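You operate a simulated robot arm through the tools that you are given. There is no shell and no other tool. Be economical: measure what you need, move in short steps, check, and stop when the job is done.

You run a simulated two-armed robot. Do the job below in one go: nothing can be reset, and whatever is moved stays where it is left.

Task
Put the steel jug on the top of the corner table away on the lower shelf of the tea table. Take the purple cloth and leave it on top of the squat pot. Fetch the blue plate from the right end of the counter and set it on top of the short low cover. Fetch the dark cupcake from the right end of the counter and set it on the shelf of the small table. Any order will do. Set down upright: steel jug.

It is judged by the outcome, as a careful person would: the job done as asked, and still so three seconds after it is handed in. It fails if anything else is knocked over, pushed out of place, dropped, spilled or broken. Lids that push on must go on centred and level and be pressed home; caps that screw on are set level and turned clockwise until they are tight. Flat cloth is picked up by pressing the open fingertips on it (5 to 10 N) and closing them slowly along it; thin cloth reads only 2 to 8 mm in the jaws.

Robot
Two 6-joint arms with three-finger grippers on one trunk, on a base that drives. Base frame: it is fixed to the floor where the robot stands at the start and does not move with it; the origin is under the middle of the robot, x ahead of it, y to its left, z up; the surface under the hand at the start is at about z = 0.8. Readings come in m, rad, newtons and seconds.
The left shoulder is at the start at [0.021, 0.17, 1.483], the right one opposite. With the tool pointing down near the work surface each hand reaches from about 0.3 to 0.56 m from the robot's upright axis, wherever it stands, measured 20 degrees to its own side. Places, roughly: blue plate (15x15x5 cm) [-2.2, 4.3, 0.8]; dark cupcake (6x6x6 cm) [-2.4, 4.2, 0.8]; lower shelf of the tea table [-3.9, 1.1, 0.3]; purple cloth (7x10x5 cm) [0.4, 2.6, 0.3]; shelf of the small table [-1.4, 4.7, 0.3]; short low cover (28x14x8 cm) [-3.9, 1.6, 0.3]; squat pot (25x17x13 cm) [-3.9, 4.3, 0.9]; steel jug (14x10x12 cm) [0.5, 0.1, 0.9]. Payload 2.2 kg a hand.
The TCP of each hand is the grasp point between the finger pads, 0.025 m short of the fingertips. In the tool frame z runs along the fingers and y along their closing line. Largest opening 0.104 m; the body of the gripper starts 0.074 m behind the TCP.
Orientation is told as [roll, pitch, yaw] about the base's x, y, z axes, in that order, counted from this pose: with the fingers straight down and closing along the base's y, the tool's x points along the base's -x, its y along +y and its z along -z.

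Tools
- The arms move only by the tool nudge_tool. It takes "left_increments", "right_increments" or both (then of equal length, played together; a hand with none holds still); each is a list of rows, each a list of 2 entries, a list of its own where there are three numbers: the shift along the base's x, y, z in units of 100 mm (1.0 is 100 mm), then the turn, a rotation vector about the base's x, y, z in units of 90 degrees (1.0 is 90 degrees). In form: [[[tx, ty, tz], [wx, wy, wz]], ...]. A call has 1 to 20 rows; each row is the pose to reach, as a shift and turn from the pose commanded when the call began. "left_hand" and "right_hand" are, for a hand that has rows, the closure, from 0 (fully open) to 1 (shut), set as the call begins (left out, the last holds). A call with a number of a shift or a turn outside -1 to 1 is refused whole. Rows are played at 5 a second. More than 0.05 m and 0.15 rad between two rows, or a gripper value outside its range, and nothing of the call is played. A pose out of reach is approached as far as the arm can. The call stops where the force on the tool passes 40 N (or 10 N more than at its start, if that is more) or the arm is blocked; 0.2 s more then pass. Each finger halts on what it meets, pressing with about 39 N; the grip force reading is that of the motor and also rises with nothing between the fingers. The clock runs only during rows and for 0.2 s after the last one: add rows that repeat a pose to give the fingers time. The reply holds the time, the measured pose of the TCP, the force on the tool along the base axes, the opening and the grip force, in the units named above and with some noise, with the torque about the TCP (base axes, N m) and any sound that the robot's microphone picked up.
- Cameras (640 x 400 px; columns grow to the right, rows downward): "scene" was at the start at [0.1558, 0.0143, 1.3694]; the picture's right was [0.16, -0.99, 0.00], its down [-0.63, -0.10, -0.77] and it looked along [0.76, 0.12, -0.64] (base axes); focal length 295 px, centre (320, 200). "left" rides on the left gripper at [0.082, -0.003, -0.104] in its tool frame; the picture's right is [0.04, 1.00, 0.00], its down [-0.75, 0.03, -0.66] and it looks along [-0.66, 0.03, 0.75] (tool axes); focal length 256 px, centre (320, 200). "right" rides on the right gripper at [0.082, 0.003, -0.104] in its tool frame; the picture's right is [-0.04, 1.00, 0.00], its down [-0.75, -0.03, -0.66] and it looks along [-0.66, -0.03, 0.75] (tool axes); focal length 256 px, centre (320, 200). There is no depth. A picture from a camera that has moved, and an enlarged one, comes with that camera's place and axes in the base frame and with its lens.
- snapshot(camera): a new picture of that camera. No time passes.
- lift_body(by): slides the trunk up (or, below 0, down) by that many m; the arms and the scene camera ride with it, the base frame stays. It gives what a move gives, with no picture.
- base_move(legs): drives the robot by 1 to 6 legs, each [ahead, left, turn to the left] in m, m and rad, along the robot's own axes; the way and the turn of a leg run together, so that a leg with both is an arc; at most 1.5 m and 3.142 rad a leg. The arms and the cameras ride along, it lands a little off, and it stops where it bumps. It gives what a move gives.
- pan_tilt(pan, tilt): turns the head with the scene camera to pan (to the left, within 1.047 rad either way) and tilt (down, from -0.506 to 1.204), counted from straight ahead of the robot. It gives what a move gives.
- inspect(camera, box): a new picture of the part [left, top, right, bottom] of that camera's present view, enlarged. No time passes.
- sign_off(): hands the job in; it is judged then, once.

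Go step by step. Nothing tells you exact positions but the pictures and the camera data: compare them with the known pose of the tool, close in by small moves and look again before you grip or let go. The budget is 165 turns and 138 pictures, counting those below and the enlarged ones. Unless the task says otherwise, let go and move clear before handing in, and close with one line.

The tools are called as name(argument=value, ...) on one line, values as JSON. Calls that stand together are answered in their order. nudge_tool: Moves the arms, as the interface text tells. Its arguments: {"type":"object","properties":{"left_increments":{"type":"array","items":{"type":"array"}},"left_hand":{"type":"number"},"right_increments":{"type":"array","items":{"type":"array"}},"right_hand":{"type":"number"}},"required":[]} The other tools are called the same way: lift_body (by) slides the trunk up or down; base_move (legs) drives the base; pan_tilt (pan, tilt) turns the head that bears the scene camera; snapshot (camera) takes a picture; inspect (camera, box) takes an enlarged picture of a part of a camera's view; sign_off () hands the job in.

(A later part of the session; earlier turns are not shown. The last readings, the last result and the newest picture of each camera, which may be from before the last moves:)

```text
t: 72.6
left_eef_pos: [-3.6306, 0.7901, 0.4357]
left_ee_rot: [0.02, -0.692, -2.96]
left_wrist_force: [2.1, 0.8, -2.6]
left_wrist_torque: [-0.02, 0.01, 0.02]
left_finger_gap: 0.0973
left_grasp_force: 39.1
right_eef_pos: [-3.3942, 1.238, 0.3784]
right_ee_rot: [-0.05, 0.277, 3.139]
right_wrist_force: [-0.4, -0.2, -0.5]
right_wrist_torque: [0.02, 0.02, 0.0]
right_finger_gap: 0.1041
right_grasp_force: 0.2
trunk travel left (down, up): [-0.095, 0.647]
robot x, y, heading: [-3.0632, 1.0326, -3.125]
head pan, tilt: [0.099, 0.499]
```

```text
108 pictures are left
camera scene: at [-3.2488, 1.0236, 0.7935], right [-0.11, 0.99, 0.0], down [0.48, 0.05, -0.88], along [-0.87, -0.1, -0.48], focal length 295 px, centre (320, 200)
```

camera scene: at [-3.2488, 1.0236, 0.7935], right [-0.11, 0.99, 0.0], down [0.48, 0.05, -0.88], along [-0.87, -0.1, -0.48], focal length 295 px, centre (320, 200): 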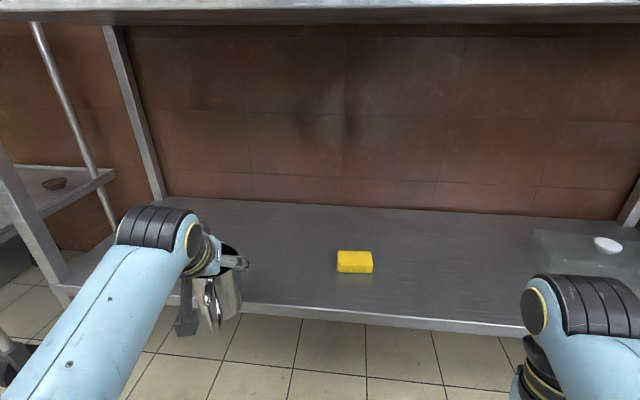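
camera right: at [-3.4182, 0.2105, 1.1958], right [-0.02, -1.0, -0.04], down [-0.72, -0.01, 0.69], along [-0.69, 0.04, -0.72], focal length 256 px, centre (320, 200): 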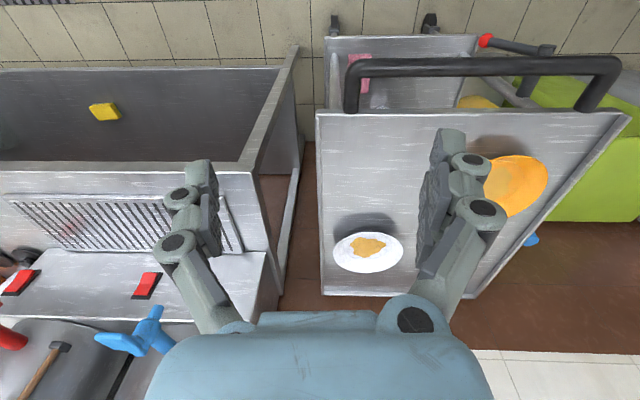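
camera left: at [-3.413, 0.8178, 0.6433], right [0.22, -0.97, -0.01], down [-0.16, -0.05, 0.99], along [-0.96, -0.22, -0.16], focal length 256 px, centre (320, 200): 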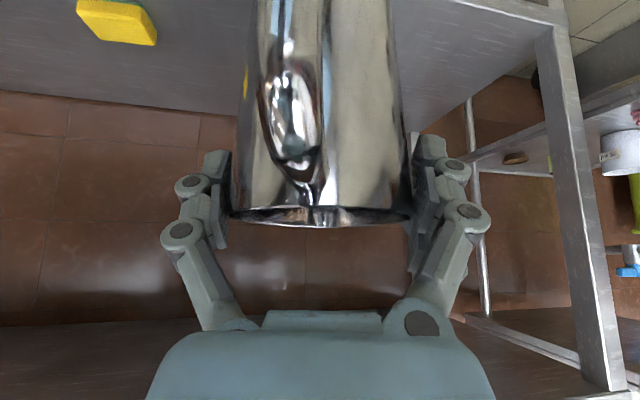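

Jug bottom is about 5 cm above the shelf. I drive forward 0.2 m to bring it over the shelf.

base_move(legs=[[0.2, 0, 0]])

snapshot(camera="scene")

snapshot(camera="left")

```text
t: 74.2
left_eef_pos: [-3.8308, 0.7848, 0.4364]
left_ee_rot: [0.019, -0.691, -2.959]
left_wrist_force: [0.3, 1.0, -2.6]
left_wrist_torque: [0.01, 0.02, -0.04]
left_finger_gap: 0.0971
left_grasp_force: 38.7
right_eef_pos: [-3.5964, 1.234, 0.3776]
right_ee_rot: [-0.05, 0.274, 3.139]
right_wrist_force: [0.3, 0.4, 0.3]
right_wrist_torque: [0.04, 0.03, 0.02]
right_finger_gap: 0.1038
right_grasp_force: 0.1
trunk travel left (down, up): [-0.095, 0.647]
robot x, y, heading: [-3.2687, 1.0311, -3.124]
head pan, tilt: [0.099, 0.499]
```

```text
107 pictures are left
camera scene: at [-3.4507, 1.0204, 0.7933], right [-0.11, 0.99, 0.0], down [0.48, 0.05, -0.88], along [-0.87, -0.1, -0.48], focal length 295 px, centre (320, 200)
```

scene: 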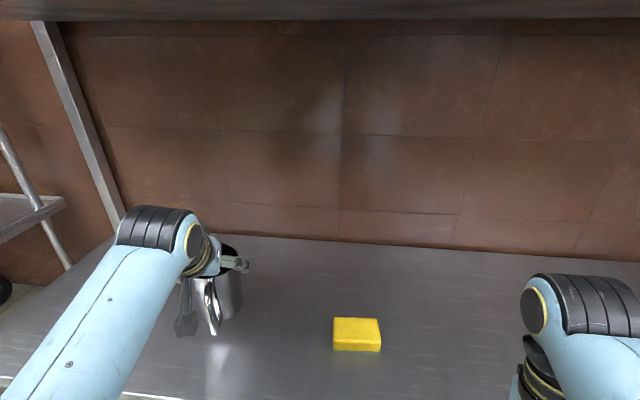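

```text
106 pictures are left
camera left: at [-3.704, 0.814, 0.4628], right [0.22, -0.97, -0.01], down [-0.16, -0.05, 0.99], along [-0.96, -0.22, -0.16], focal length 256 px, centre (320, 200)
```

left: 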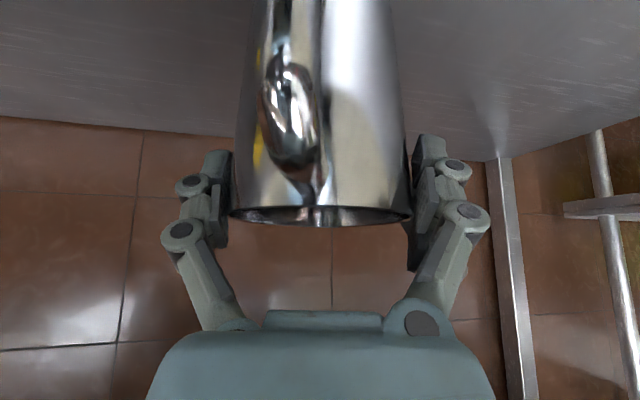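

Jug is over the shelf at (-3.83, 0.785). I lower it gently until it touches.

nudge_tool(left_increments=[[[0, 0, -0.15], [0, 0, 0]], [[0, 0, -0.3], [0, 0, 0]], [[0, 0, -0.4], [0, 0, 0]], [[0, 0, -0.4], [0, 0, 0]]])

inspect(camera="scene", box=[120, 200, 320, 360])

```text
t: 75.2
left_eef_pos: [-3.8313, 0.7837, 0.3992]
left_ee_rot: [0.019, -0.696, -2.96]
left_wrist_force: [1.2, -1.8, 15.0]
left_wrist_torque: [-0.01, -0.64, -0.04]
left_finger_gap: 0.097
left_grasp_force: 39.1
right_eef_pos: [-3.5971, 1.2352, 0.3793]
right_ee_rot: [-0.049, 0.274, 3.142]
right_wrist_force: [0.8, 0.0, 0.0]
right_wrist_torque: [-0.01, -0.01, 0.0]
right_finger_gap: 0.1039
right_grasp_force: 0.0
trunk travel left (down, up): [-0.095, 0.647]
robot x, y, heading: [-3.2622, 1.0281, -3.127]
head pan, tilt: [0.099, 0.499]
```

```text
2.50 times, centred on (220, 280) of scene
camera zoom: at [-3.4499, 1.0206, 0.7938], right [-0.11, 0.99, 0.0], down [0.47, 0.05, -0.88], along [-0.87, -0.1, -0.48], focal length 737 px, centre (570, 0)
```

zoom: 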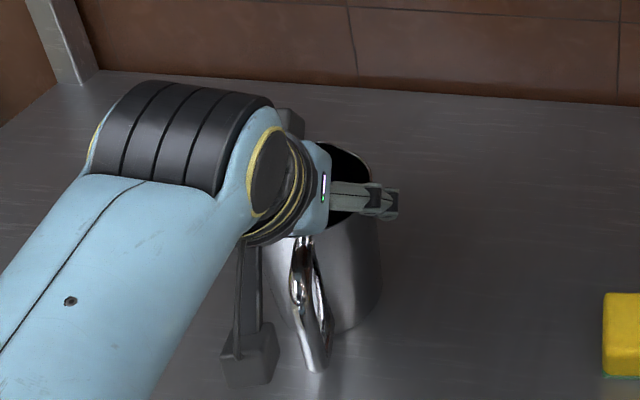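

It touches with the near edge first (torque shows a slight lean). I level it by a small rotation and check.

nudge_tool(left_increments=[[[0, 0, 0.03], [0, -0.01, 0]], [[0, 0, 0.02], [0, -0.025, 0]], [[0, 0, 0.0], [0, -0.025, 0]], [[0, 0, 0.0], [0, -0.025, 0]]])

```text
t: 76.2
left_eef_pos: [-3.8295, 0.7856, 0.3994]
left_ee_rot: [0.029, -0.657, -2.964]
left_wrist_force: [4.0, -2.1, 22.1]
left_wrist_torque: [-0.26, 0.59, 0.03]
left_finger_gap: 0.0965
left_grasp_force: 39.0
right_eef_pos: [-3.5945, 1.2346, 0.3787]
right_ee_rot: [-0.051, 0.271, 3.141]
right_wrist_force: [-1.5, 0.2, 0.0]
right_wrist_torque: [0.02, 0.0, 0.01]
right_finger_gap: 0.1039
right_grasp_force: 0.1
trunk travel left (down, up): [-0.095, 0.647]
robot x, y, heading: [-3.2678, 1.0321, -3.125]
head pan, tilt: [0.099, 0.499]
```

The torque flipped sign, so level lies halfway. I go back half and then open.

nudge_tool(left_increments=[[[0, 0, 0.02], [0, 0.012, 0]], [[0, 0, 0.01], [0, 0.012, 0]], [[0, 0, 0.01], [0, 0.012, 0]]])

nudge_tool(left_increments=[[[0, 0, 0], [0, 0, 0]], [[0, 0, 0], [0, 0, 0]], [[0, 0, 0], [0, 0, 0]]], left_hand=0)

snapshot(camera="left")

```text
t: 77.0
left_eef_pos: [-3.8291, 0.7847, 0.3988]
left_ee_rot: [0.024, -0.671, -2.962]
left_wrist_force: [8.5, 0.9, 21.2]
left_wrist_torque: [-0.48, -0.26, 0.24]
left_finger_gap: 0.0963
left_grasp_force: 38.8
right_eef_pos: [-3.5953, 1.2339, 0.3794]
right_ee_rot: [-0.048, 0.273, 3.141]
right_wrist_force: [-0.1, -0.5, 0.0]
right_wrist_torque: [0.03, -0.01, 0.01]
right_finger_gap: 0.1041
right_grasp_force: 0.0
trunk travel left (down, up): [-0.095, 0.647]
robot x, y, heading: [-3.2645, 1.0298, -3.124]
head pan, tilt: [0.099, 0.499]
```

```text
t: 77.8
left_eef_pos: [-3.829, 0.7836, 0.3962]
left_ee_rot: [0.024, -0.668, -2.961]
left_wrist_force: [-0.5, 0.3, -1.5]
left_wrist_torque: [0.0, 0.03, 0.0]
left_finger_gap: 0.104
left_grasp_force: 0.0
right_eef_pos: [-3.5973, 1.2338, 0.379]
right_ee_rot: [-0.051, 0.273, 3.14]
right_wrist_force: [-0.4, -0.4, 0.1]
right_wrist_torque: [0.03, 0.0, -0.04]
right_finger_gap: 0.1039
right_grasp_force: 0.0
trunk travel left (down, up): [-0.095, 0.647]
robot x, y, heading: [-3.2648, 1.0331, -3.123]
head pan, tilt: [0.099, 0.499]
```

```text
104 pictures are left
camera left: at [-3.7046, 0.8131, 0.4265], right [0.22, -0.97, -0.01], down [-0.18, -0.05, 0.98], along [-0.96, -0.22, -0.18], focal length 256 px, centre (320, 200)
```

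left: 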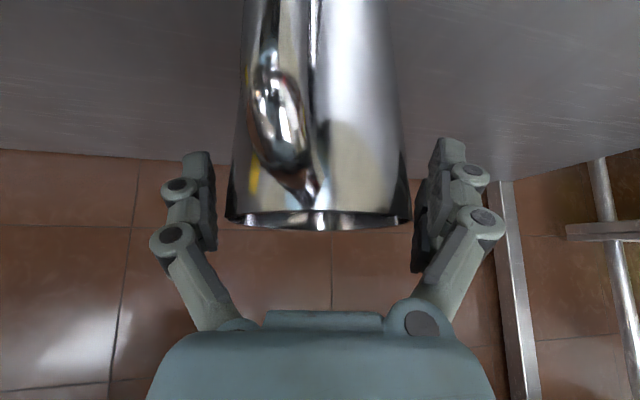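

Released. I lift the hand straight up and back.

nudge_tool(left_increments=[[[0, -0.02, 0.2], [0, 0, 0]], [[0, -0.02, 0.4], [0, 0, 0]], [[0, -0.02, 0.7], [0, 0, 0]], [[0.3, -0.02, 0.8], [0, 0, 0]], [[0.6, -0.02, 0.8], [0, 0, 0]]])

snapshot(camera="scene")

```text
t: 79.0
left_eef_pos: [-3.7698, 0.7822, 0.4786]
left_ee_rot: [0.024, -0.672, -2.962]
left_wrist_force: [0.3, -0.1, 0.7]
left_wrist_torque: [0.01, 0.03, 0.01]
left_finger_gap: 0.1041
left_grasp_force: 0.1
right_eef_pos: [-3.5966, 1.2342, 0.3788]
right_ee_rot: [-0.053, 0.273, 3.141]
right_wrist_force: [-0.7, 0.4, -0.4]
right_wrist_torque: [0.02, -0.02, 0.02]
right_finger_gap: 0.1041
right_grasp_force: 0.0
trunk travel left (down, up): [-0.095, 0.647]
robot x, y, heading: [-3.2693, 1.0328, -3.127]
head pan, tilt: [0.099, 0.499]
```

```text
103 pictures are left
camera scene: at [-3.4508, 1.0204, 0.7933], right [-0.11, 0.99, 0.0], down [0.48, 0.05, -0.88], along [-0.87, -0.1, -0.48], focal length 295 px, centre (320, 200)
```

scene: 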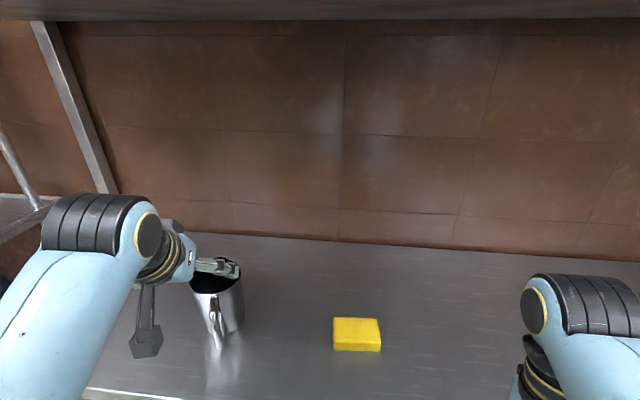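

The jug stands upright on the shelf. I back out and look at the clear cover on the same shelf.

base_move(legs=[[-0.22, 0, 0]])

pan_tilt(pan=-0.6, tilt=0.4)

snapshot(camera="scene")

```text
t: 80.7
left_eef_pos: [-3.5506, 0.7854, 0.4785]
left_ee_rot: [0.026, -0.67, -2.96]
left_wrist_force: [0.5, 0.4, -0.6]
left_wrist_torque: [-0.01, -0.03, 0.01]
left_finger_gap: 0.1039
left_grasp_force: 0.1
right_eef_pos: [-3.3779, 1.2374, 0.3793]
right_ee_rot: [-0.05, 0.274, -3.142]
right_wrist_force: [0.8, -0.5, 0.1]
right_wrist_torque: [0.0, 0.02, -0.03]
right_finger_gap: 0.1038
right_grasp_force: 0.2
trunk travel left (down, up): [-0.095, 0.647]
robot x, y, heading: [-3.0441, 1.0382, -3.125]
head pan, tilt: [0.099, 0.499]
```

```text
t: 81.8
left_eef_pos: [-3.5491, 0.785, 0.4775]
left_ee_rot: [0.025, -0.67, -2.961]
left_wrist_force: [0.2, 0.4, -0.1]
left_wrist_torque: [0.02, -0.01, -0.01]
left_finger_gap: 0.1041
left_grasp_force: 0.1
right_eef_pos: [-3.376, 1.2372, 0.378]
right_ee_rot: [-0.051, 0.274, -3.141]
right_wrist_force: [-1.1, 0.7, -0.9]
right_wrist_torque: [0.02, 0.01, -0.01]
right_finger_gap: 0.1043
right_grasp_force: 0.1
trunk travel left (down, up): [-0.095, 0.647]
robot x, y, heading: [-3.0521, 1.0339, -3.127]
head pan, tilt: [-0.6, 0.4]
```

```text
102 pictures are left
camera scene: at [-3.2174, 1.085, 0.8025], right [0.55, 0.83, 0.0], down [0.33, -0.21, -0.92], along [-0.77, 0.51, -0.39], focal length 295 px, centre (320, 200)
```

scene: 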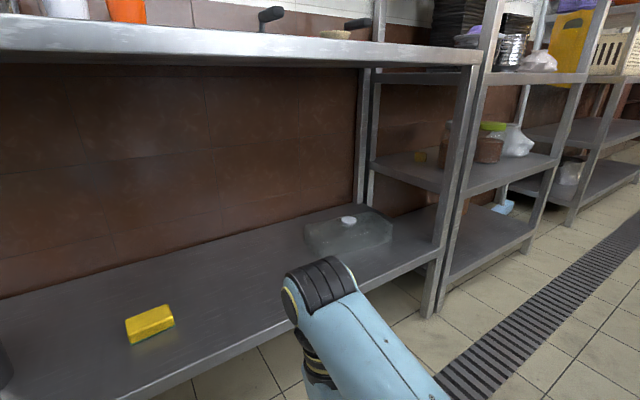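

inspect(camera="scene", box=[280, 180, 420, 270])

lift_body(by=0.4)

pan_tilt(pan=-1.04, tilt=0.3)

snapshot(camera="scene")

```text
4.44 times, centred on (350, 225) of scene
camera zoom: at [-3.2174, 1.085, 0.8025], right [0.55, 0.83, 0.0], down [0.33, -0.21, -0.92], along [-0.77, 0.51, -0.39], focal length 1311 px, centre (187, 89)
```

zoom: 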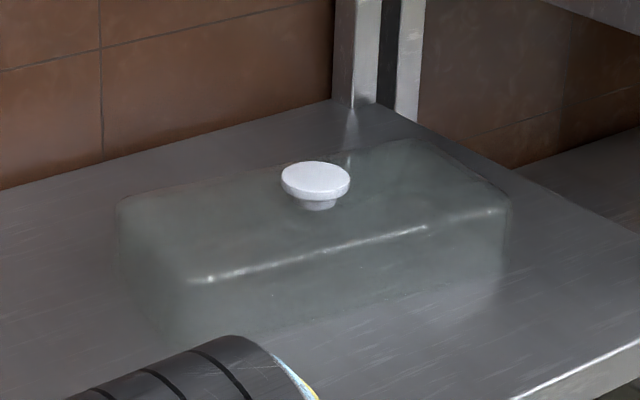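

```text
t: 85.6
left_eef_pos: [-3.55, 0.7855, 0.8786]
left_ee_rot: [0.025, -0.671, -2.961]
left_wrist_force: [-0.8, -0.2, -0.3]
left_wrist_torque: [-0.05, -0.01, 0.01]
left_finger_gap: 0.104
left_grasp_force: 0.2
right_eef_pos: [-3.3771, 1.2376, 0.7787]
right_ee_rot: [-0.051, 0.275, -3.142]
right_wrist_force: [-1.2, -1.4, 0.0]
right_wrist_torque: [0.0, -0.02, 0.0]
right_finger_gap: 0.1039
right_grasp_force: 0.1
trunk travel left (down, up): [-0.495, 0.247]
robot x, y, heading: [-3.0441, 1.0347, -3.128]
head pan, tilt: [-0.6, 0.4]
```

```text
t: 86.5
left_eef_pos: [-3.55, 0.7851, 0.8775]
left_ee_rot: [0.025, -0.669, -2.96]
left_wrist_force: [0.0, 0.4, 0.1]
left_wrist_torque: [0.03, 0.01, -0.01]
left_finger_gap: 0.104
left_grasp_force: 0.1
right_eef_pos: [-3.3769, 1.2364, 0.7786]
right_ee_rot: [-0.049, 0.276, -3.143]
right_wrist_force: [0.6, 0.1, -0.4]
right_wrist_torque: [-0.04, -0.01, 0.0]
right_finger_gap: 0.1039
right_grasp_force: 0.0
trunk travel left (down, up): [-0.495, 0.247]
robot x, y, heading: [-3.0447, 1.029, -3.122]
head pan, tilt: [-1.04, 0.3]
```

```text
100 pictures are left
camera scene: at [-3.1659, 1.1141, 1.2237], right [0.85, 0.52, 0.0], down [0.15, -0.25, -0.96], along [-0.5, 0.82, -0.3], focal length 295 px, centre (320, 200)
```

scene: 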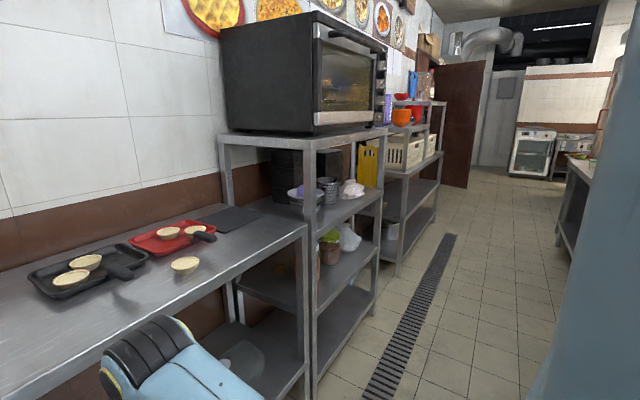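

The cover is a translucent box with a white knob, centred near (-3.865, 1.62), its top near z 0.36; the plate can go on one flat half of it. Next I raise the trunk and drive down the aisle to find the counter with plate and cupcake.

lift_body(by=0.24)

base_move(legs=[[0, 0, -1.58], [1.4, 0.05, 0]])

pan_tilt(pan=-0.5, tilt=0.3)

snapshot(camera="scene")

pan_tilt(pan=0.3, tilt=0.3)

snapshot(camera="scene")

```text
t: 89.0
left_eef_pos: [-3.5509, 0.7858, 1.1177]
left_ee_rot: [0.025, -0.67, -2.96]
left_wrist_force: [0.6, 0.3, 0.8]
left_wrist_torque: [-0.03, 0.03, -0.03]
left_finger_gap: 0.1039
left_grasp_force: 0.0
right_eef_pos: [-3.3767, 1.2369, 1.0189]
right_ee_rot: [-0.05, 0.275, -3.142]
right_wrist_force: [-0.2, -0.4, 0.2]
right_wrist_torque: [0.01, 0.03, 0.01]
right_finger_gap: 0.1041
right_grasp_force: 0.0
trunk travel left (down, up): [-0.735, 0.007]
robot x, y, heading: [-3.0447, 1.0369, -3.127]
head pan, tilt: [-1.04, 0.3]
```

```text
t: 99.7
left_eef_pos: [-3.3587, 2.9047, 1.1186]
left_ee_rot: [0.025, -0.671, 1.749]
left_wrist_force: [-0.8, 0.0, -0.7]
left_wrist_torque: [0.01, -0.02, 0.0]
left_finger_gap: 0.1038
left_grasp_force: 0.0
right_eef_pos: [-2.9079, 2.7285, 1.0176]
right_ee_rot: [-0.051, 0.276, 1.568]
right_wrist_force: [-0.5, 0.7, -0.6]
right_wrist_torque: [0.03, 0.0, 0.02]
right_finger_gap: 0.104
right_grasp_force: 0.0
trunk travel left (down, up): [-0.735, 0.007]
robot x, y, heading: [-3.1102, 2.3961, 1.584]
head pan, tilt: [-1.04, 0.3]
```

```text
t: 100.6
left_eef_pos: [-3.3581, 2.9056, 1.1185]
left_ee_rot: [0.025, -0.671, 1.75]
left_wrist_force: [-0.7, -0.6, -0.5]
left_wrist_torque: [0.03, 0.0, -0.02]
left_finger_gap: 0.1041
left_grasp_force: 0.0
right_eef_pos: [-2.9082, 2.7293, 1.0183]
right_ee_rot: [-0.051, 0.274, 1.566]
right_wrist_force: [1.2, 0.2, 1.6]
right_wrist_torque: [0.0, 0.02, -0.03]
right_finger_gap: 0.1039
right_grasp_force: 0.0
trunk travel left (down, up): [-0.735, 0.007]
robot x, y, heading: [-3.1122, 2.396, 1.585]
head pan, tilt: [-0.499, 0.3]
```

```text
99 pictures are left
camera scene: at [-3.0671, 2.5527, 1.4652], right [0.88, -0.47, 0.0], down [-0.14, -0.26, -0.96], along [0.45, 0.84, -0.3], focal length 295 px, centre (320, 200)
```

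scene: 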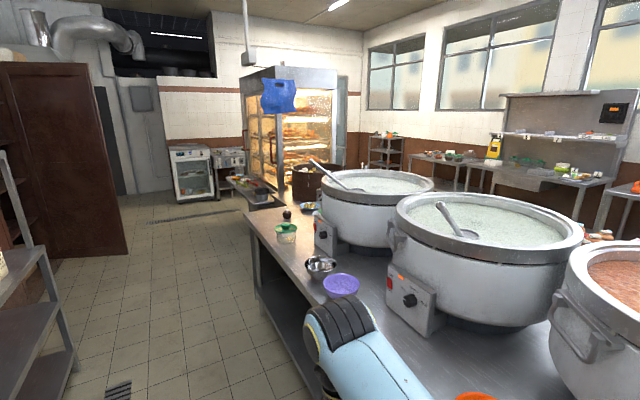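

```text
t: 101.8
left_eef_pos: [-3.3584, 2.9044, 1.1182]
left_ee_rot: [0.024, -0.67, 1.75]
left_wrist_force: [-0.5, -0.7, -0.1]
left_wrist_torque: [-0.03, -0.01, -0.03]
left_finger_gap: 0.1042
left_grasp_force: 0.1
right_eef_pos: [-2.9076, 2.7279, 1.0185]
right_ee_rot: [-0.05, 0.272, 1.569]
right_wrist_force: [0.4, 0.7, 0.1]
right_wrist_torque: [0.02, -0.01, 0.0]
right_finger_gap: 0.104
right_grasp_force: 0.0
trunk travel left (down, up): [-0.735, 0.007]
robot x, y, heading: [-3.1111, 2.3993, 1.586]
head pan, tilt: [0.3, 0.3]
```

```text
98 pictures are left
camera scene: at [-3.1395, 2.5592, 1.4652], right [0.95, 0.31, 0.0], down [0.09, -0.28, -0.96], along [-0.29, 0.91, -0.3], focal length 295 px, centre (320, 200)
```

scene: 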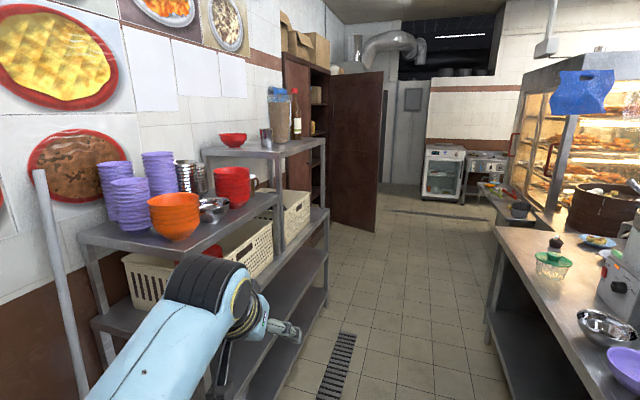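

I see the blue plate and the dark cupcake near the far end of the island, and the pot should be by the brown cupboard. I zoom on both.

inspect(camera="scene", box=[240, 100, 360, 240])

pan_tilt(pan=-0.4, tilt=0.4)

inspect(camera="scene", box=[230, 120, 390, 230])

```text
2.86 times, centred on (300, 170) of scene
camera zoom: at [-3.1395, 2.5592, 1.4652], right [0.95, 0.31, 0.0], down [0.09, -0.28, -0.96], along [-0.29, 0.91, -0.3], focal length 843 px, centre (377, 286)
```

zoom: 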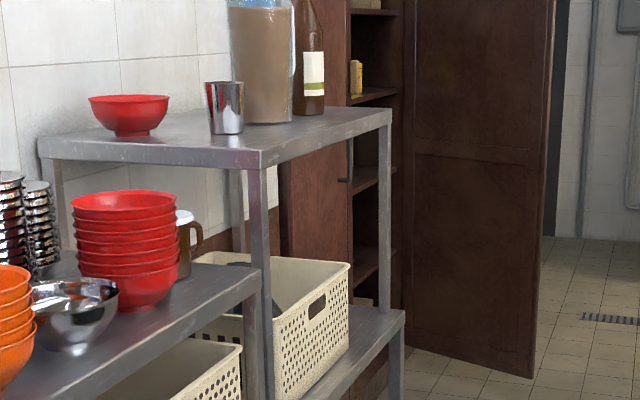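

```text
t: 102.8
left_eef_pos: [-3.358, 2.9039, 1.1192]
left_ee_rot: [0.024, -0.669, 1.748]
left_wrist_force: [0.3, 0.4, -0.2]
left_wrist_torque: [-0.01, 0.02, 0.02]
left_finger_gap: 0.1043
left_grasp_force: 0.0
right_eef_pos: [-2.9072, 2.7287, 1.0186]
right_ee_rot: [-0.05, 0.275, 1.567]
right_wrist_force: [-0.5, -0.5, 0.1]
right_wrist_torque: [0.03, 0.01, 0.04]
right_finger_gap: 0.1041
right_grasp_force: 0.1
trunk travel left (down, up): [-0.735, 0.007]
robot x, y, heading: [-3.1092, 2.3976, 1.582]
head pan, tilt: [-0.4, 0.4]
```

```text
3.64 times, centred on (310, 175) of scene
camera zoom: at [-3.076, 2.5561, 1.4559], right [0.93, -0.38, 0.0], down [-0.15, -0.36, -0.92], along [0.35, 0.85, -0.39], focal length 1072 px, centre (356, 291)
```

zoom: 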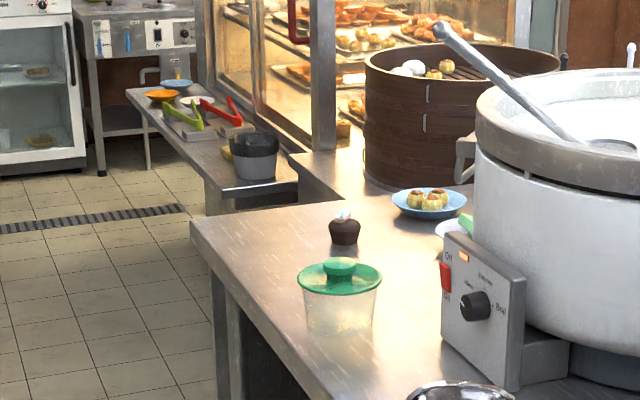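

The blue plate carries three little buns, at about (-2.22, 4.27); the cupcake is at (-2.435, 4.164); the counter's edge is x≈-2.65. I drive up beside it and turn to face it.

base_move(legs=[[1.45, 0, 0], [0.2, 0, 0], [0, 0, -1.58]])

pan_tilt(pan=0.1, tilt=0.6)

snapshot(camera="scene")

```text
t: 115.0
left_eef_pos: [-2.5895, 4.248, 1.1189]
left_ee_rot: [0.024, -0.669, 0.119]
left_wrist_force: [0.1, 0.2, -0.4]
left_wrist_torque: [-0.03, -0.01, 0.01]
left_finger_gap: 0.1039
left_grasp_force: 0.0
right_eef_pos: [-2.7913, 3.8088, 1.0179]
right_ee_rot: [-0.048, 0.275, -0.062]
right_wrist_force: [-0.2, -0.5, 0.4]
right_wrist_torque: [0.01, -0.02, -0.01]
right_finger_gap: 0.1041
right_grasp_force: 0.0
trunk travel left (down, up): [-0.735, 0.007]
robot x, y, heading: [-3.1082, 4.0335, -0.047]
head pan, tilt: [-0.4, 0.4]
```

```text
t: 116.0
left_eef_pos: [-2.59, 4.2496, 1.1185]
left_ee_rot: [0.026, -0.669, 0.12]
left_wrist_force: [0.6, 0.7, 0.1]
left_wrist_torque: [-0.03, 0.0, -0.03]
left_finger_gap: 0.1043
left_grasp_force: 0.0
right_eef_pos: [-2.7902, 3.8085, 1.0191]
right_ee_rot: [-0.049, 0.275, -0.061]
right_wrist_force: [0.1, -0.8, 0.3]
right_wrist_torque: [-0.02, 0.0, -0.02]
right_finger_gap: 0.1038
right_grasp_force: 0.0
trunk travel left (down, up): [-0.735, 0.007]
robot x, y, heading: [-3.1057, 4.0284, -0.042]
head pan, tilt: [0.099, 0.6]
```

```text
95 pictures are left
camera scene: at [-2.949, 4.0336, 1.4377], right [0.05, -1.0, 0.0], down [-0.56, -0.03, -0.83], along [0.82, 0.04, -0.56], focal length 295 px, centre (320, 200)
```

scene: 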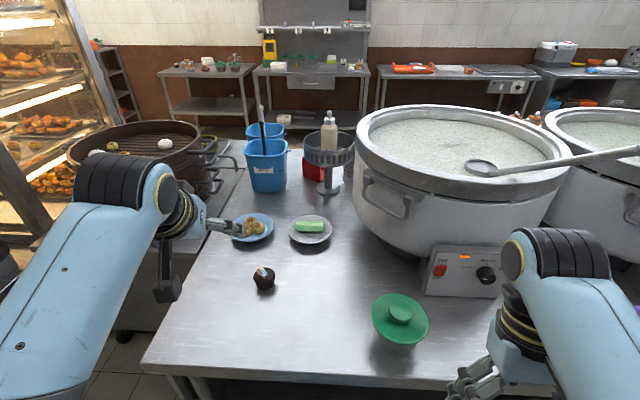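

I zoom in on the plate to judge its rim and how it can be gripped.

inspect(camera="scene", box=[215, 195, 345, 300])

snapshot(camera="left")

```text
3.81 times, centred on (280, 248) of scene
camera zoom: at [-2.949, 4.0336, 1.4377], right [0.05, -1.0, 0.0], down [-0.56, -0.03, -0.83], along [0.82, 0.04, -0.56], focal length 1124 px, centre (472, 19)
```

zoom: 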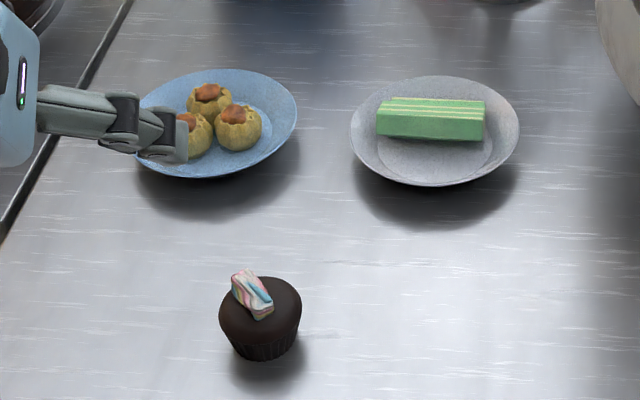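

```text
93 pictures are left
camera left: at [-2.7169, 4.228, 1.1479], right [-0.16, 0.99, -0.01], down [0.18, 0.04, 0.98], along [0.97, 0.16, -0.18], focal length 256 px, centre (320, 200)
```

left: 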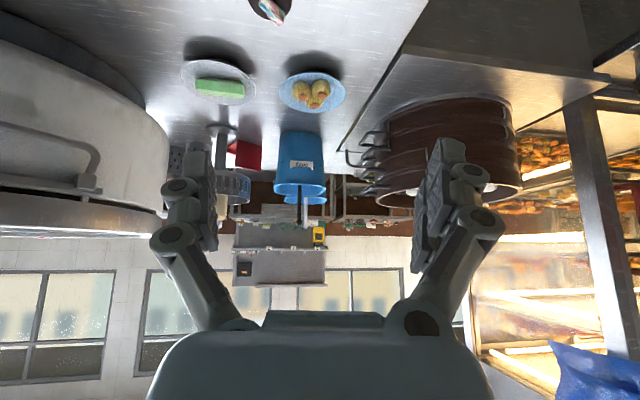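

The plate has sloping sides on a narrow foot. I back off a bit and lower the trunk to see its profile from the side.

base_move(legs=[[-0.25, 0, 0]])

lift_body(by=-0.4)

pan_tilt(pan=0.2, tilt=0.3)

snapshot(camera="scene")

```text
t: 117.8
left_eef_pos: [-2.8453, 4.2638, 1.1195]
left_ee_rot: [0.025, -0.67, 0.126]
left_wrist_force: [0.2, 1.6, -1.0]
left_wrist_torque: [0.05, 0.02, 0.01]
left_finger_gap: 0.1041
left_grasp_force: 0.2
right_eef_pos: [-3.044, 3.8234, 1.0183]
right_ee_rot: [-0.05, 0.273, -0.054]
right_wrist_force: [0.6, -0.2, 0.3]
right_wrist_torque: [0.01, 0.0, -0.01]
right_finger_gap: 0.1041
right_grasp_force: 0.1
trunk travel left (down, up): [-0.735, 0.007]
robot x, y, heading: [-3.3637, 4.0456, -0.04]
head pan, tilt: [0.099, 0.6]
```

```text
t: 121.7
left_eef_pos: [-2.8449, 4.2643, 0.7184]
left_ee_rot: [0.025, -0.668, 0.126]
left_wrist_force: [0.9, 0.7, -0.5]
left_wrist_torque: [-0.03, -0.01, 0.0]
left_finger_gap: 0.1038
left_grasp_force: 0.0
right_eef_pos: [-3.0441, 3.8236, 0.6192]
right_ee_rot: [-0.05, 0.275, -0.052]
right_wrist_force: [0.2, 0.3, 0.2]
right_wrist_torque: [0.01, 0.0, -0.01]
right_finger_gap: 0.1042
right_grasp_force: 0.0
trunk travel left (down, up): [-0.335, 0.407]
robot x, y, heading: [-3.3611, 4.0381, -0.039]
head pan, tilt: [0.099, 0.6]
```

```text
t: 122.5
left_eef_pos: [-2.8461, 4.2646, 0.7195]
left_ee_rot: [0.025, -0.669, 0.125]
left_wrist_force: [0.5, -0.1, -1.0]
left_wrist_torque: [0.05, -0.01, -0.03]
left_finger_gap: 0.1039
left_grasp_force: 0.1
right_eef_pos: [-3.0438, 3.8233, 0.6185]
right_ee_rot: [-0.049, 0.274, -0.054]
right_wrist_force: [-0.2, -0.3, -0.3]
right_wrist_torque: [-0.03, -0.01, -0.03]
right_finger_gap: 0.1043
right_grasp_force: 0.1
trunk travel left (down, up): [-0.335, 0.407]
robot x, y, heading: [-3.363, 4.0437, -0.037]
head pan, tilt: [0.201, 0.3]
```

```text
92 pictures are left
camera scene: at [-3.1912, 4.0553, 1.0593], right [0.16, -0.99, 0.0], down [-0.29, -0.05, -0.95], along [0.94, 0.15, -0.3], focal length 295 px, centre (320, 200)
```

scene: 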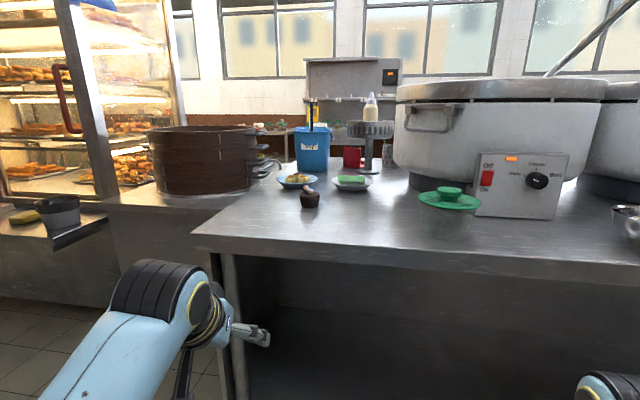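

inspect(camera="scene", box=[260, 160, 390, 220])

inspect(camera="left", box=[200, 0, 440, 150])

```text
4.92 times, centred on (325, 190) of scene
camera zoom: at [-3.1912, 4.0553, 1.0593], right [0.16, -0.99, 0.0], down [-0.29, -0.05, -0.95], along [0.94, 0.15, -0.3], focal length 1452 px, centre (295, 249)
```

zoom: 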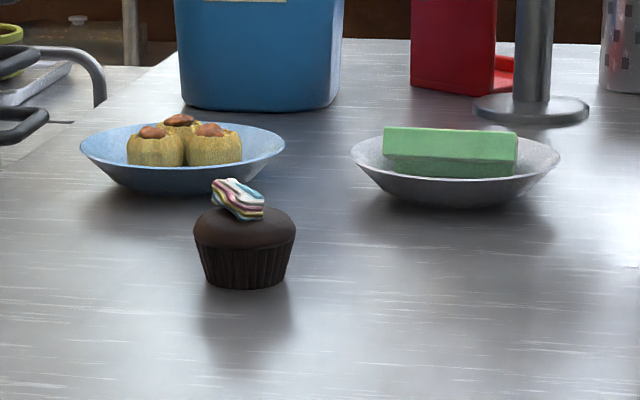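

```text
2.67 times, centred on (320, 75) of left
camera zoom: at [-2.9721, 4.2419, 0.748], right [-0.17, 0.99, -0.01], down [0.18, 0.04, 0.98], along [0.97, 0.17, -0.18], focal length 683 px, centre (320, 533)
```

zoom: 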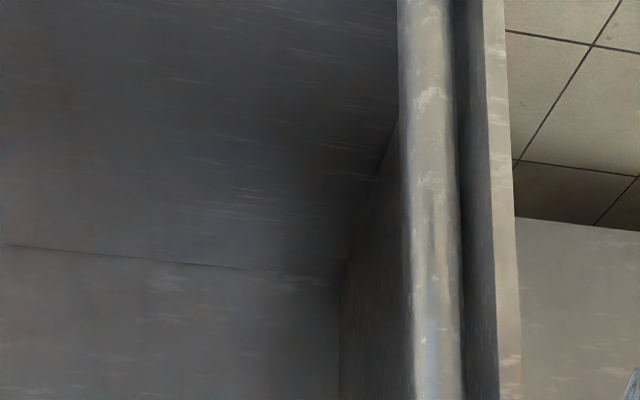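

The plate's wall slopes about 35°, rim about 2.3 cm up, so I'll pinch the near rim with the tool along the slope: one finger above, one below. I raise the trunk a little and roll the left wrist 90°.

lift_body(by=0.2)

nudge_tool(left_increments=[[[0, 0, 0], [0.051, 0.006, -0.065]], [[0, 0, 0], [0.103, 0.013, -0.131]], [[0, 0, 0], [0.154, 0.019, -0.196]], [[0, 0, 0], [0.205, 0.026, -0.261]], [[0, 0, 0], [0.257, 0.032, -0.327]], [[0, 0, 0], [0.308, 0.039, -0.392]], [[0, 0, 0], [0.359, 0.045, -0.457]], [[0, 0, 0], [0.411, 0.052, -0.523]], [[0, 0, 0], [0.462, 0.058, -0.588]], [[0, 0, 0], [0.513, 0.065, -0.653]], [[0, 0, 0], [0.565, 0.071, -0.719]], [[0, 0, 0], [0.616, 0.078, -0.784]], [[0, 0, 0], [0.616, 0.078, -0.784]]])

snapshot(camera="scene")

```text
t: 124.6
left_eef_pos: [-2.8454, 4.2637, 0.9179]
left_ee_rot: [0.024, -0.67, 0.128]
left_wrist_force: [-0.4, -0.8, -0.2]
left_wrist_torque: [0.0, 0.01, -0.03]
left_finger_gap: 0.1041
left_grasp_force: 0.0
right_eef_pos: [-3.0433, 3.8226, 0.818]
right_ee_rot: [-0.05, 0.276, -0.056]
right_wrist_force: [-0.4, 0.6, 0.4]
right_wrist_torque: [-0.03, -0.02, 0.01]
right_finger_gap: 0.1037
right_grasp_force: 0.1
trunk travel left (down, up): [-0.535, 0.207]
robot x, y, heading: [-3.364, 4.0429, -0.036]
head pan, tilt: [0.201, 0.3]
```

```text
t: 127.4
left_eef_pos: [-2.8466, 4.2646, 0.9168]
left_ee_rot: [0.696, -0.002, -1.447]
left_wrist_force: [0.6, 0.4, 0.1]
left_wrist_torque: [0.0, -0.01, -0.01]
left_finger_gap: 0.1042
left_grasp_force: 0.2
right_eef_pos: [-3.044, 3.8229, 0.8182]
right_ee_rot: [-0.05, 0.274, -0.055]
right_wrist_force: [0.4, -0.7, -0.7]
right_wrist_torque: [0.0, 0.0, 0.01]
right_finger_gap: 0.1038
right_grasp_force: 0.0
trunk travel left (down, up): [-0.535, 0.207]
robot x, y, heading: [-3.3627, 4.0416, -0.039]
head pan, tilt: [0.201, 0.3]
```

```text
89 pictures are left
camera scene: at [-3.1977, 4.0556, 1.2643], right [0.16, -0.99, 0.0], down [-0.29, -0.05, -0.96], along [0.94, 0.15, -0.3], focal length 295 px, centre (320, 200)
```

scene: 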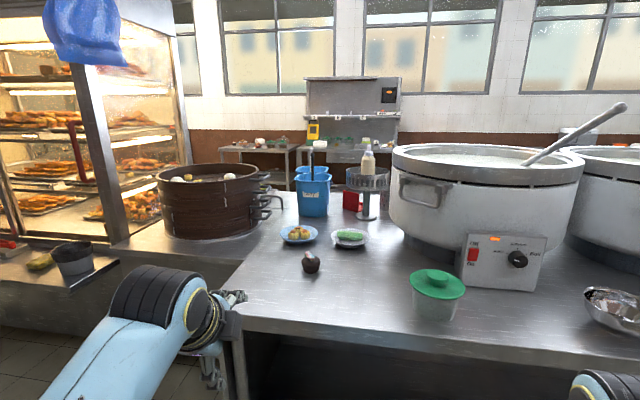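

The roll worked. I pitch the tool to about 35° below horizontal, set a narrow opening, and raise the right hand before driving closer.

nudge_tool(left_increments=[[[0, 0, 0.1], [0.01, -0.083, 0]], [[0, 0, 0.3], [0.021, -0.166, 0]], [[0, 0, 0.3], [0.021, -0.166, 0]], [[0, 0, 0.3], [0.021, -0.166, 0]], [[0, 0, 0.3], [0.021, -0.166, 0]]], right_increments=[[[0, 0, 0.3], [0, 0, 0]], [[0, 0, 0.6], [0, 0, 0]], [[0, 0, 1], [0, 0, 0]], [[0, 0, 1], [0, 0, 0]], [[0, 0, 1], [0, 0, 0]]], left_hand=0.76)

base_move(legs=[[0.3, 0, 0]])

pan_tilt(pan=0.2, tilt=0.6)

snapshot(camera="scene")

snapshot(camera="left")

```text
t: 128.6
left_eef_pos: [-2.8465, 4.2649, 0.9483]
left_ee_rot: [0.957, 0.0, -1.446]
left_wrist_force: [0.3, 1.1, -0.6]
left_wrist_torque: [-0.02, -0.02, 0.01]
left_finger_gap: 0.025
left_grasp_force: 0.1
right_eef_pos: [-3.0393, 3.837, 0.8273]
right_ee_rot: [-0.051, 0.273, -0.052]
right_wrist_force: [-0.3, 0.1, -0.7]
right_wrist_torque: [0.01, -0.01, -0.02]
right_finger_gap: 0.1041
right_grasp_force: 0.1
right hand out of reach, approached as far as the arm can: row 1, 2, 3, 4, 5
trunk travel left (down, up): [-0.535, 0.207]
robot x, y, heading: [-3.3658, 4.0424, -0.039]
head pan, tilt: [0.201, 0.3]
```

```text
t: 130.7
left_eef_pos: [-2.5424, 4.2547, 0.9472]
left_ee_rot: [0.957, 0.0, -1.442]
left_wrist_force: [0.1, -0.2, 0.0]
left_wrist_torque: [0.03, 0.04, 0.02]
left_finger_gap: 0.0247
left_grasp_force: 0.2
right_eef_pos: [-2.7347, 3.8265, 0.8254]
right_ee_rot: [-0.051, 0.274, -0.051]
right_wrist_force: [0.2, 0.0, -0.1]
right_wrist_torque: [0.0, 0.02, 0.02]
right_finger_gap: 0.104
right_grasp_force: 0.1
trunk travel left (down, up): [-0.535, 0.207]
robot x, y, heading: [-3.0611, 4.0321, -0.036]
head pan, tilt: [0.201, 0.3]
```

```text
t: 131.5
left_eef_pos: [-2.5434, 4.255, 0.9477]
left_ee_rot: [0.957, 0.0, -1.442]
left_wrist_force: [0.7, 0.9, -0.3]
left_wrist_torque: [-0.02, 0.01, 0.01]
left_finger_gap: 0.0247
left_grasp_force: 0.0
right_eef_pos: [-2.7355, 3.8266, 0.8248]
right_ee_rot: [-0.05, 0.273, -0.053]
right_wrist_force: [1.1, 0.7, -0.1]
right_wrist_torque: [0.0, -0.03, -0.01]
right_finger_gap: 0.104
right_grasp_force: 0.1
trunk travel left (down, up): [-0.535, 0.207]
robot x, y, heading: [-3.0588, 4.0276, -0.039]
head pan, tilt: [0.201, 0.6]
```

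```text
88 pictures are left
camera scene: at [-2.8992, 4.0438, 1.2369], right [0.16, -0.99, 0.0], down [-0.56, -0.09, -0.83], along [0.81, 0.14, -0.56], focal length 295 px, centre (320, 200)
```

scene: 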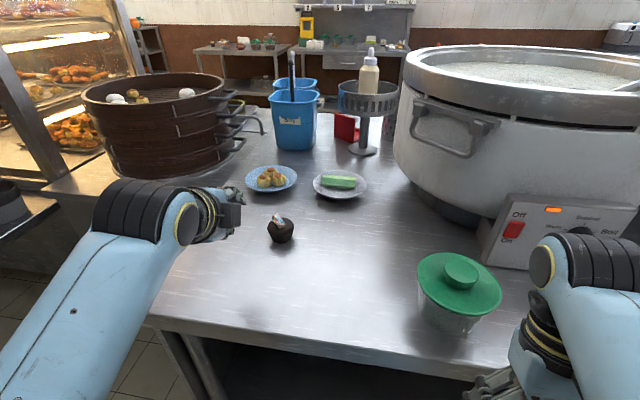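

```text
87 pictures are left
camera left: at [-2.6395, 4.324, 1.0037], right [0.57, 0.11, 0.82], down [-0.42, -0.81, 0.4], along [0.71, -0.57, -0.41], focal length 256 px, centre (320, 200)
```

left: 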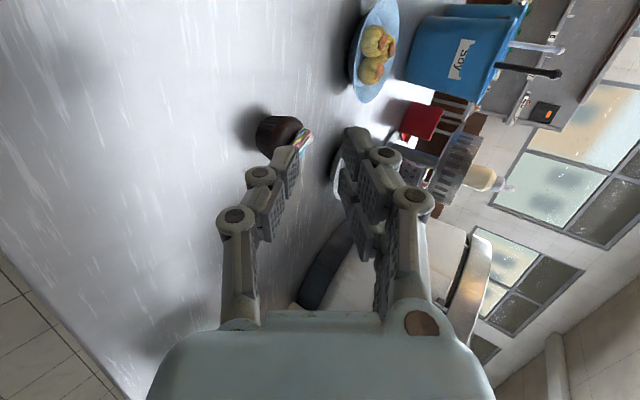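

Plate centre ≈ (-2.225, 4.30), rim z ≈ 0.823. I narrow the fingers and extend the left arm to a point 6 cm short of the near rim.

nudge_tool(left_increments=[[[0.35, 0.05, -0.05], [0, 0, 0]], [[0.7, 0.1, -0.1], [0, 0, 0]], [[1, 0.15, -0.2], [0, 0, 0]], [[1, 0.15, -0.2], [0, 0, 0]]], left_hand=0.83)

nudge_tool(left_increments=[[[0.3, 0.05, -0.2], [0, 0, 0]], [[0.6, 0.1, -0.4], [0, 0, 0]], [[0.9, 0.13, -0.65], [0, 0, 0]], [[0.9, 0.13, -0.65], [0, 0, 0]]])

snapshot(camera="left")

inspect(camera="scene", box=[160, 130, 340, 260])

```text
t: 132.5
left_eef_pos: [-2.4424, 4.2686, 0.929]
left_ee_rot: [0.957, -0.001, -1.443]
left_wrist_force: [0.1, 0.9, -0.1]
left_wrist_torque: [-0.01, 0.03, 0.02]
left_finger_gap: 0.018
left_grasp_force: 0.1
right_eef_pos: [-2.7345, 3.8263, 0.8261]
right_ee_rot: [-0.053, 0.273, -0.053]
right_wrist_force: [0.6, -0.1, -0.4]
right_wrist_torque: [-0.02, -0.02, 0.02]
right_finger_gap: 0.104
right_grasp_force: 0.0
trunk travel left (down, up): [-0.535, 0.207]
robot x, y, heading: [-3.0624, 4.0355, -0.037]
head pan, tilt: [0.201, 0.6]
```

```text
t: 133.5
left_eef_pos: [-2.3539, 4.2828, 0.8637]
left_ee_rot: [0.959, -0.002, -1.443]
left_wrist_force: [-0.9, 1.3, 0.4]
left_wrist_torque: [0.02, -0.01, -0.05]
left_finger_gap: 0.0177
left_grasp_force: 0.1
right_eef_pos: [-2.7344, 3.8256, 0.8256]
right_ee_rot: [-0.05, 0.273, -0.054]
right_wrist_force: [-0.4, -0.3, -0.2]
right_wrist_torque: [0.0, 0.02, -0.02]
right_finger_gap: 0.1041
right_grasp_force: 0.1
trunk travel left (down, up): [-0.535, 0.207]
robot x, y, heading: [-3.0584, 4.0314, -0.038]
head pan, tilt: [0.201, 0.6]
```

```text
86 pictures are left
camera left: at [-2.4509, 4.3527, 0.9191], right [0.56, 0.11, 0.82], down [-0.42, -0.81, 0.4], along [0.71, -0.57, -0.41], focal length 256 px, centre (320, 200)
```

left: 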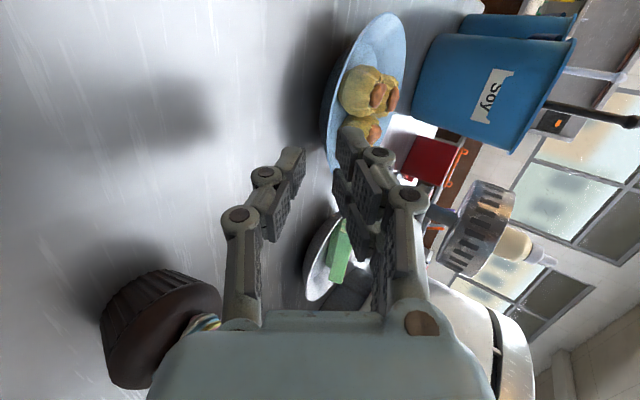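

```text
3.08 times, centred on (250, 195) of scene
camera zoom: at [-2.9, 4.0438, 1.2369], right [0.16, -0.99, 0.0], down [-0.56, -0.09, -0.83], along [0.81, 0.14, -0.56], focal length 908 px, centre (535, 215)
```

zoom: 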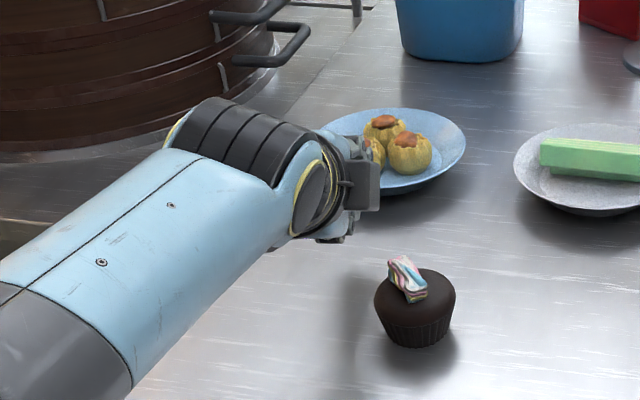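

Geometry agrees with the picture. I zoom in on the fingertips and rim to line them up.

inspect(camera="left", box=[250, 40, 430, 200])

```text
2.50 times, centred on (340, 120) of left
camera zoom: at [-2.4509, 4.3527, 0.9191], right [0.56, 0.11, 0.82], down [-0.42, -0.81, 0.4], along [0.71, -0.57, -0.41], focal length 640 px, centre (270, 400)
```

zoom: 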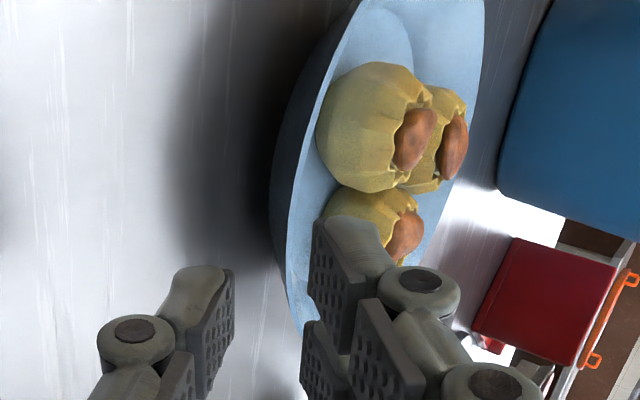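

The rim is about 4 mm above the fingers' midline and ~3.5 cm ahead. I correct along the closing axis and advance 3 cm along the slope.

nudge_tool(left_increments=[[[0.037, 0.007, 0.055], [0, 0, 0]], [[0.16, 0.023, -0.03], [0, 0, 0]], [[0.28, 0.038, -0.117], [0, 0, 0]], [[0.28, 0.038, -0.117], [0, 0, 0]]])

inspect(camera="left", box=[250, 40, 430, 200])

```text
t: 134.5
left_eef_pos: [-2.3259, 4.2854, 0.8523]
left_ee_rot: [0.958, 0.0, -1.442]
left_wrist_force: [-0.2, -0.1, -0.5]
left_wrist_torque: [-0.03, 0.0, 0.0]
left_finger_gap: 0.0179
left_grasp_force: 0.0
right_eef_pos: [-2.735, 3.8258, 0.8266]
right_ee_rot: [-0.049, 0.272, -0.054]
right_wrist_force: [0.5, 0.4, 0.2]
right_wrist_torque: [0.0, -0.02, 0.02]
right_finger_gap: 0.1041
right_grasp_force: 0.1
trunk travel left (down, up): [-0.535, 0.207]
robot x, y, heading: [-3.0566, 4.0296, -0.034]
head pan, tilt: [0.201, 0.6]
```

```text
2.50 times, centred on (340, 120) of left
camera zoom: at [-2.4219, 4.3551, 0.9067], right [0.57, 0.11, 0.82], down [-0.42, -0.81, 0.4], along [0.71, -0.57, -0.41], focal length 640 px, centre (270, 400)
```

zoom: 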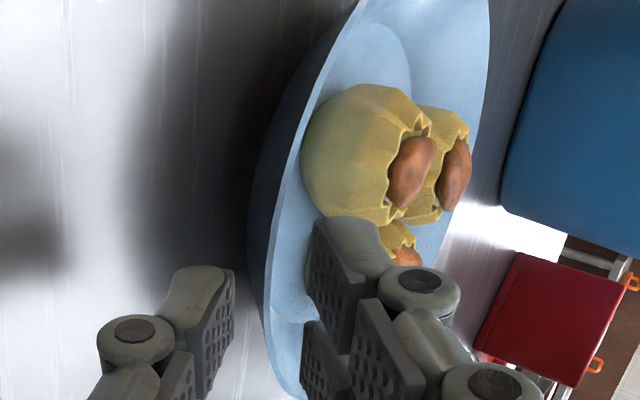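

The rim lies between the fingers, about 2 cm ahead of the tips. I advance 3 cm along the slope.

nudge_tool(left_increments=[[[0.08, 0.01, -0.057], [0, 0, 0]], [[0.16, 0.02, -0.115], [0, 0, 0]], [[0.244, 0.031, -0.165], [0, 0, 0]], [[0.244, 0.031, -0.165], [0, 0, 0]]])

inspect(camera="left", box=[250, 40, 430, 200])

inspect(camera="scene", box=[200, 140, 320, 230])

```text
t: 135.5
left_eef_pos: [-2.3111, 4.2874, 0.8414]
left_ee_rot: [0.957, 0.002, -1.441]
left_wrist_force: [-0.1, 0.5, 0.6]
left_wrist_torque: [-0.01, -0.01, 0.01]
left_finger_gap: 0.0178
left_grasp_force: 0.0
left hand out of reach, approached as far as the arm can: row 2, 3, 4
right_eef_pos: [-2.7348, 3.8263, 0.827]
right_ee_rot: [-0.049, 0.273, -0.052]
right_wrist_force: [0.2, 0.6, 0.2]
right_wrist_torque: [0.01, 0.01, -0.02]
right_finger_gap: 0.104
right_grasp_force: 0.0
trunk travel left (down, up): [-0.535, 0.207]
robot x, y, heading: [-3.0583, 4.0327, -0.039]
head pan, tilt: [0.201, 0.6]
```

```text
2.50 times, centred on (340, 120) of left
camera zoom: at [-2.4082, 4.3561, 0.8973], right [0.56, 0.11, 0.82], down [-0.42, -0.82, 0.4], along [0.71, -0.57, -0.41], focal length 640 px, centre (270, 400)
```

zoom: 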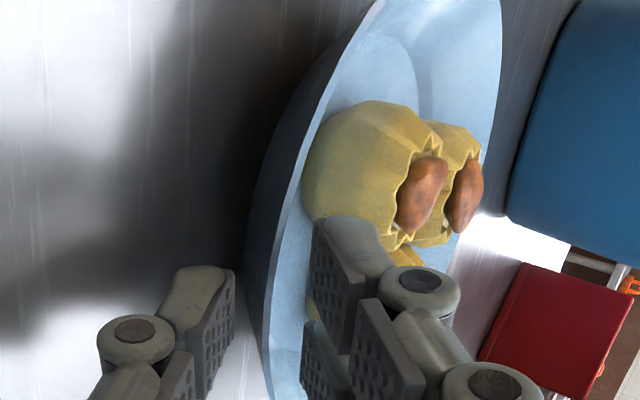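

```text
4.44 times, centred on (260, 185) of scene
camera zoom: at [-2.899, 4.0437, 1.2368], right [0.16, -0.99, 0.0], down [-0.56, -0.09, -0.82], along [0.81, 0.14, -0.57], focal length 1311 px, centre (587, 267)
```

zoom: 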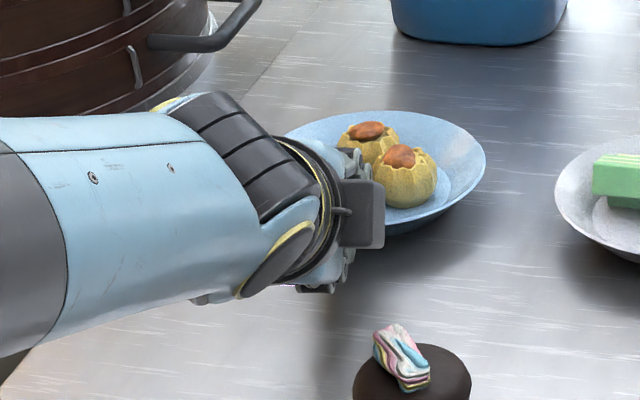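

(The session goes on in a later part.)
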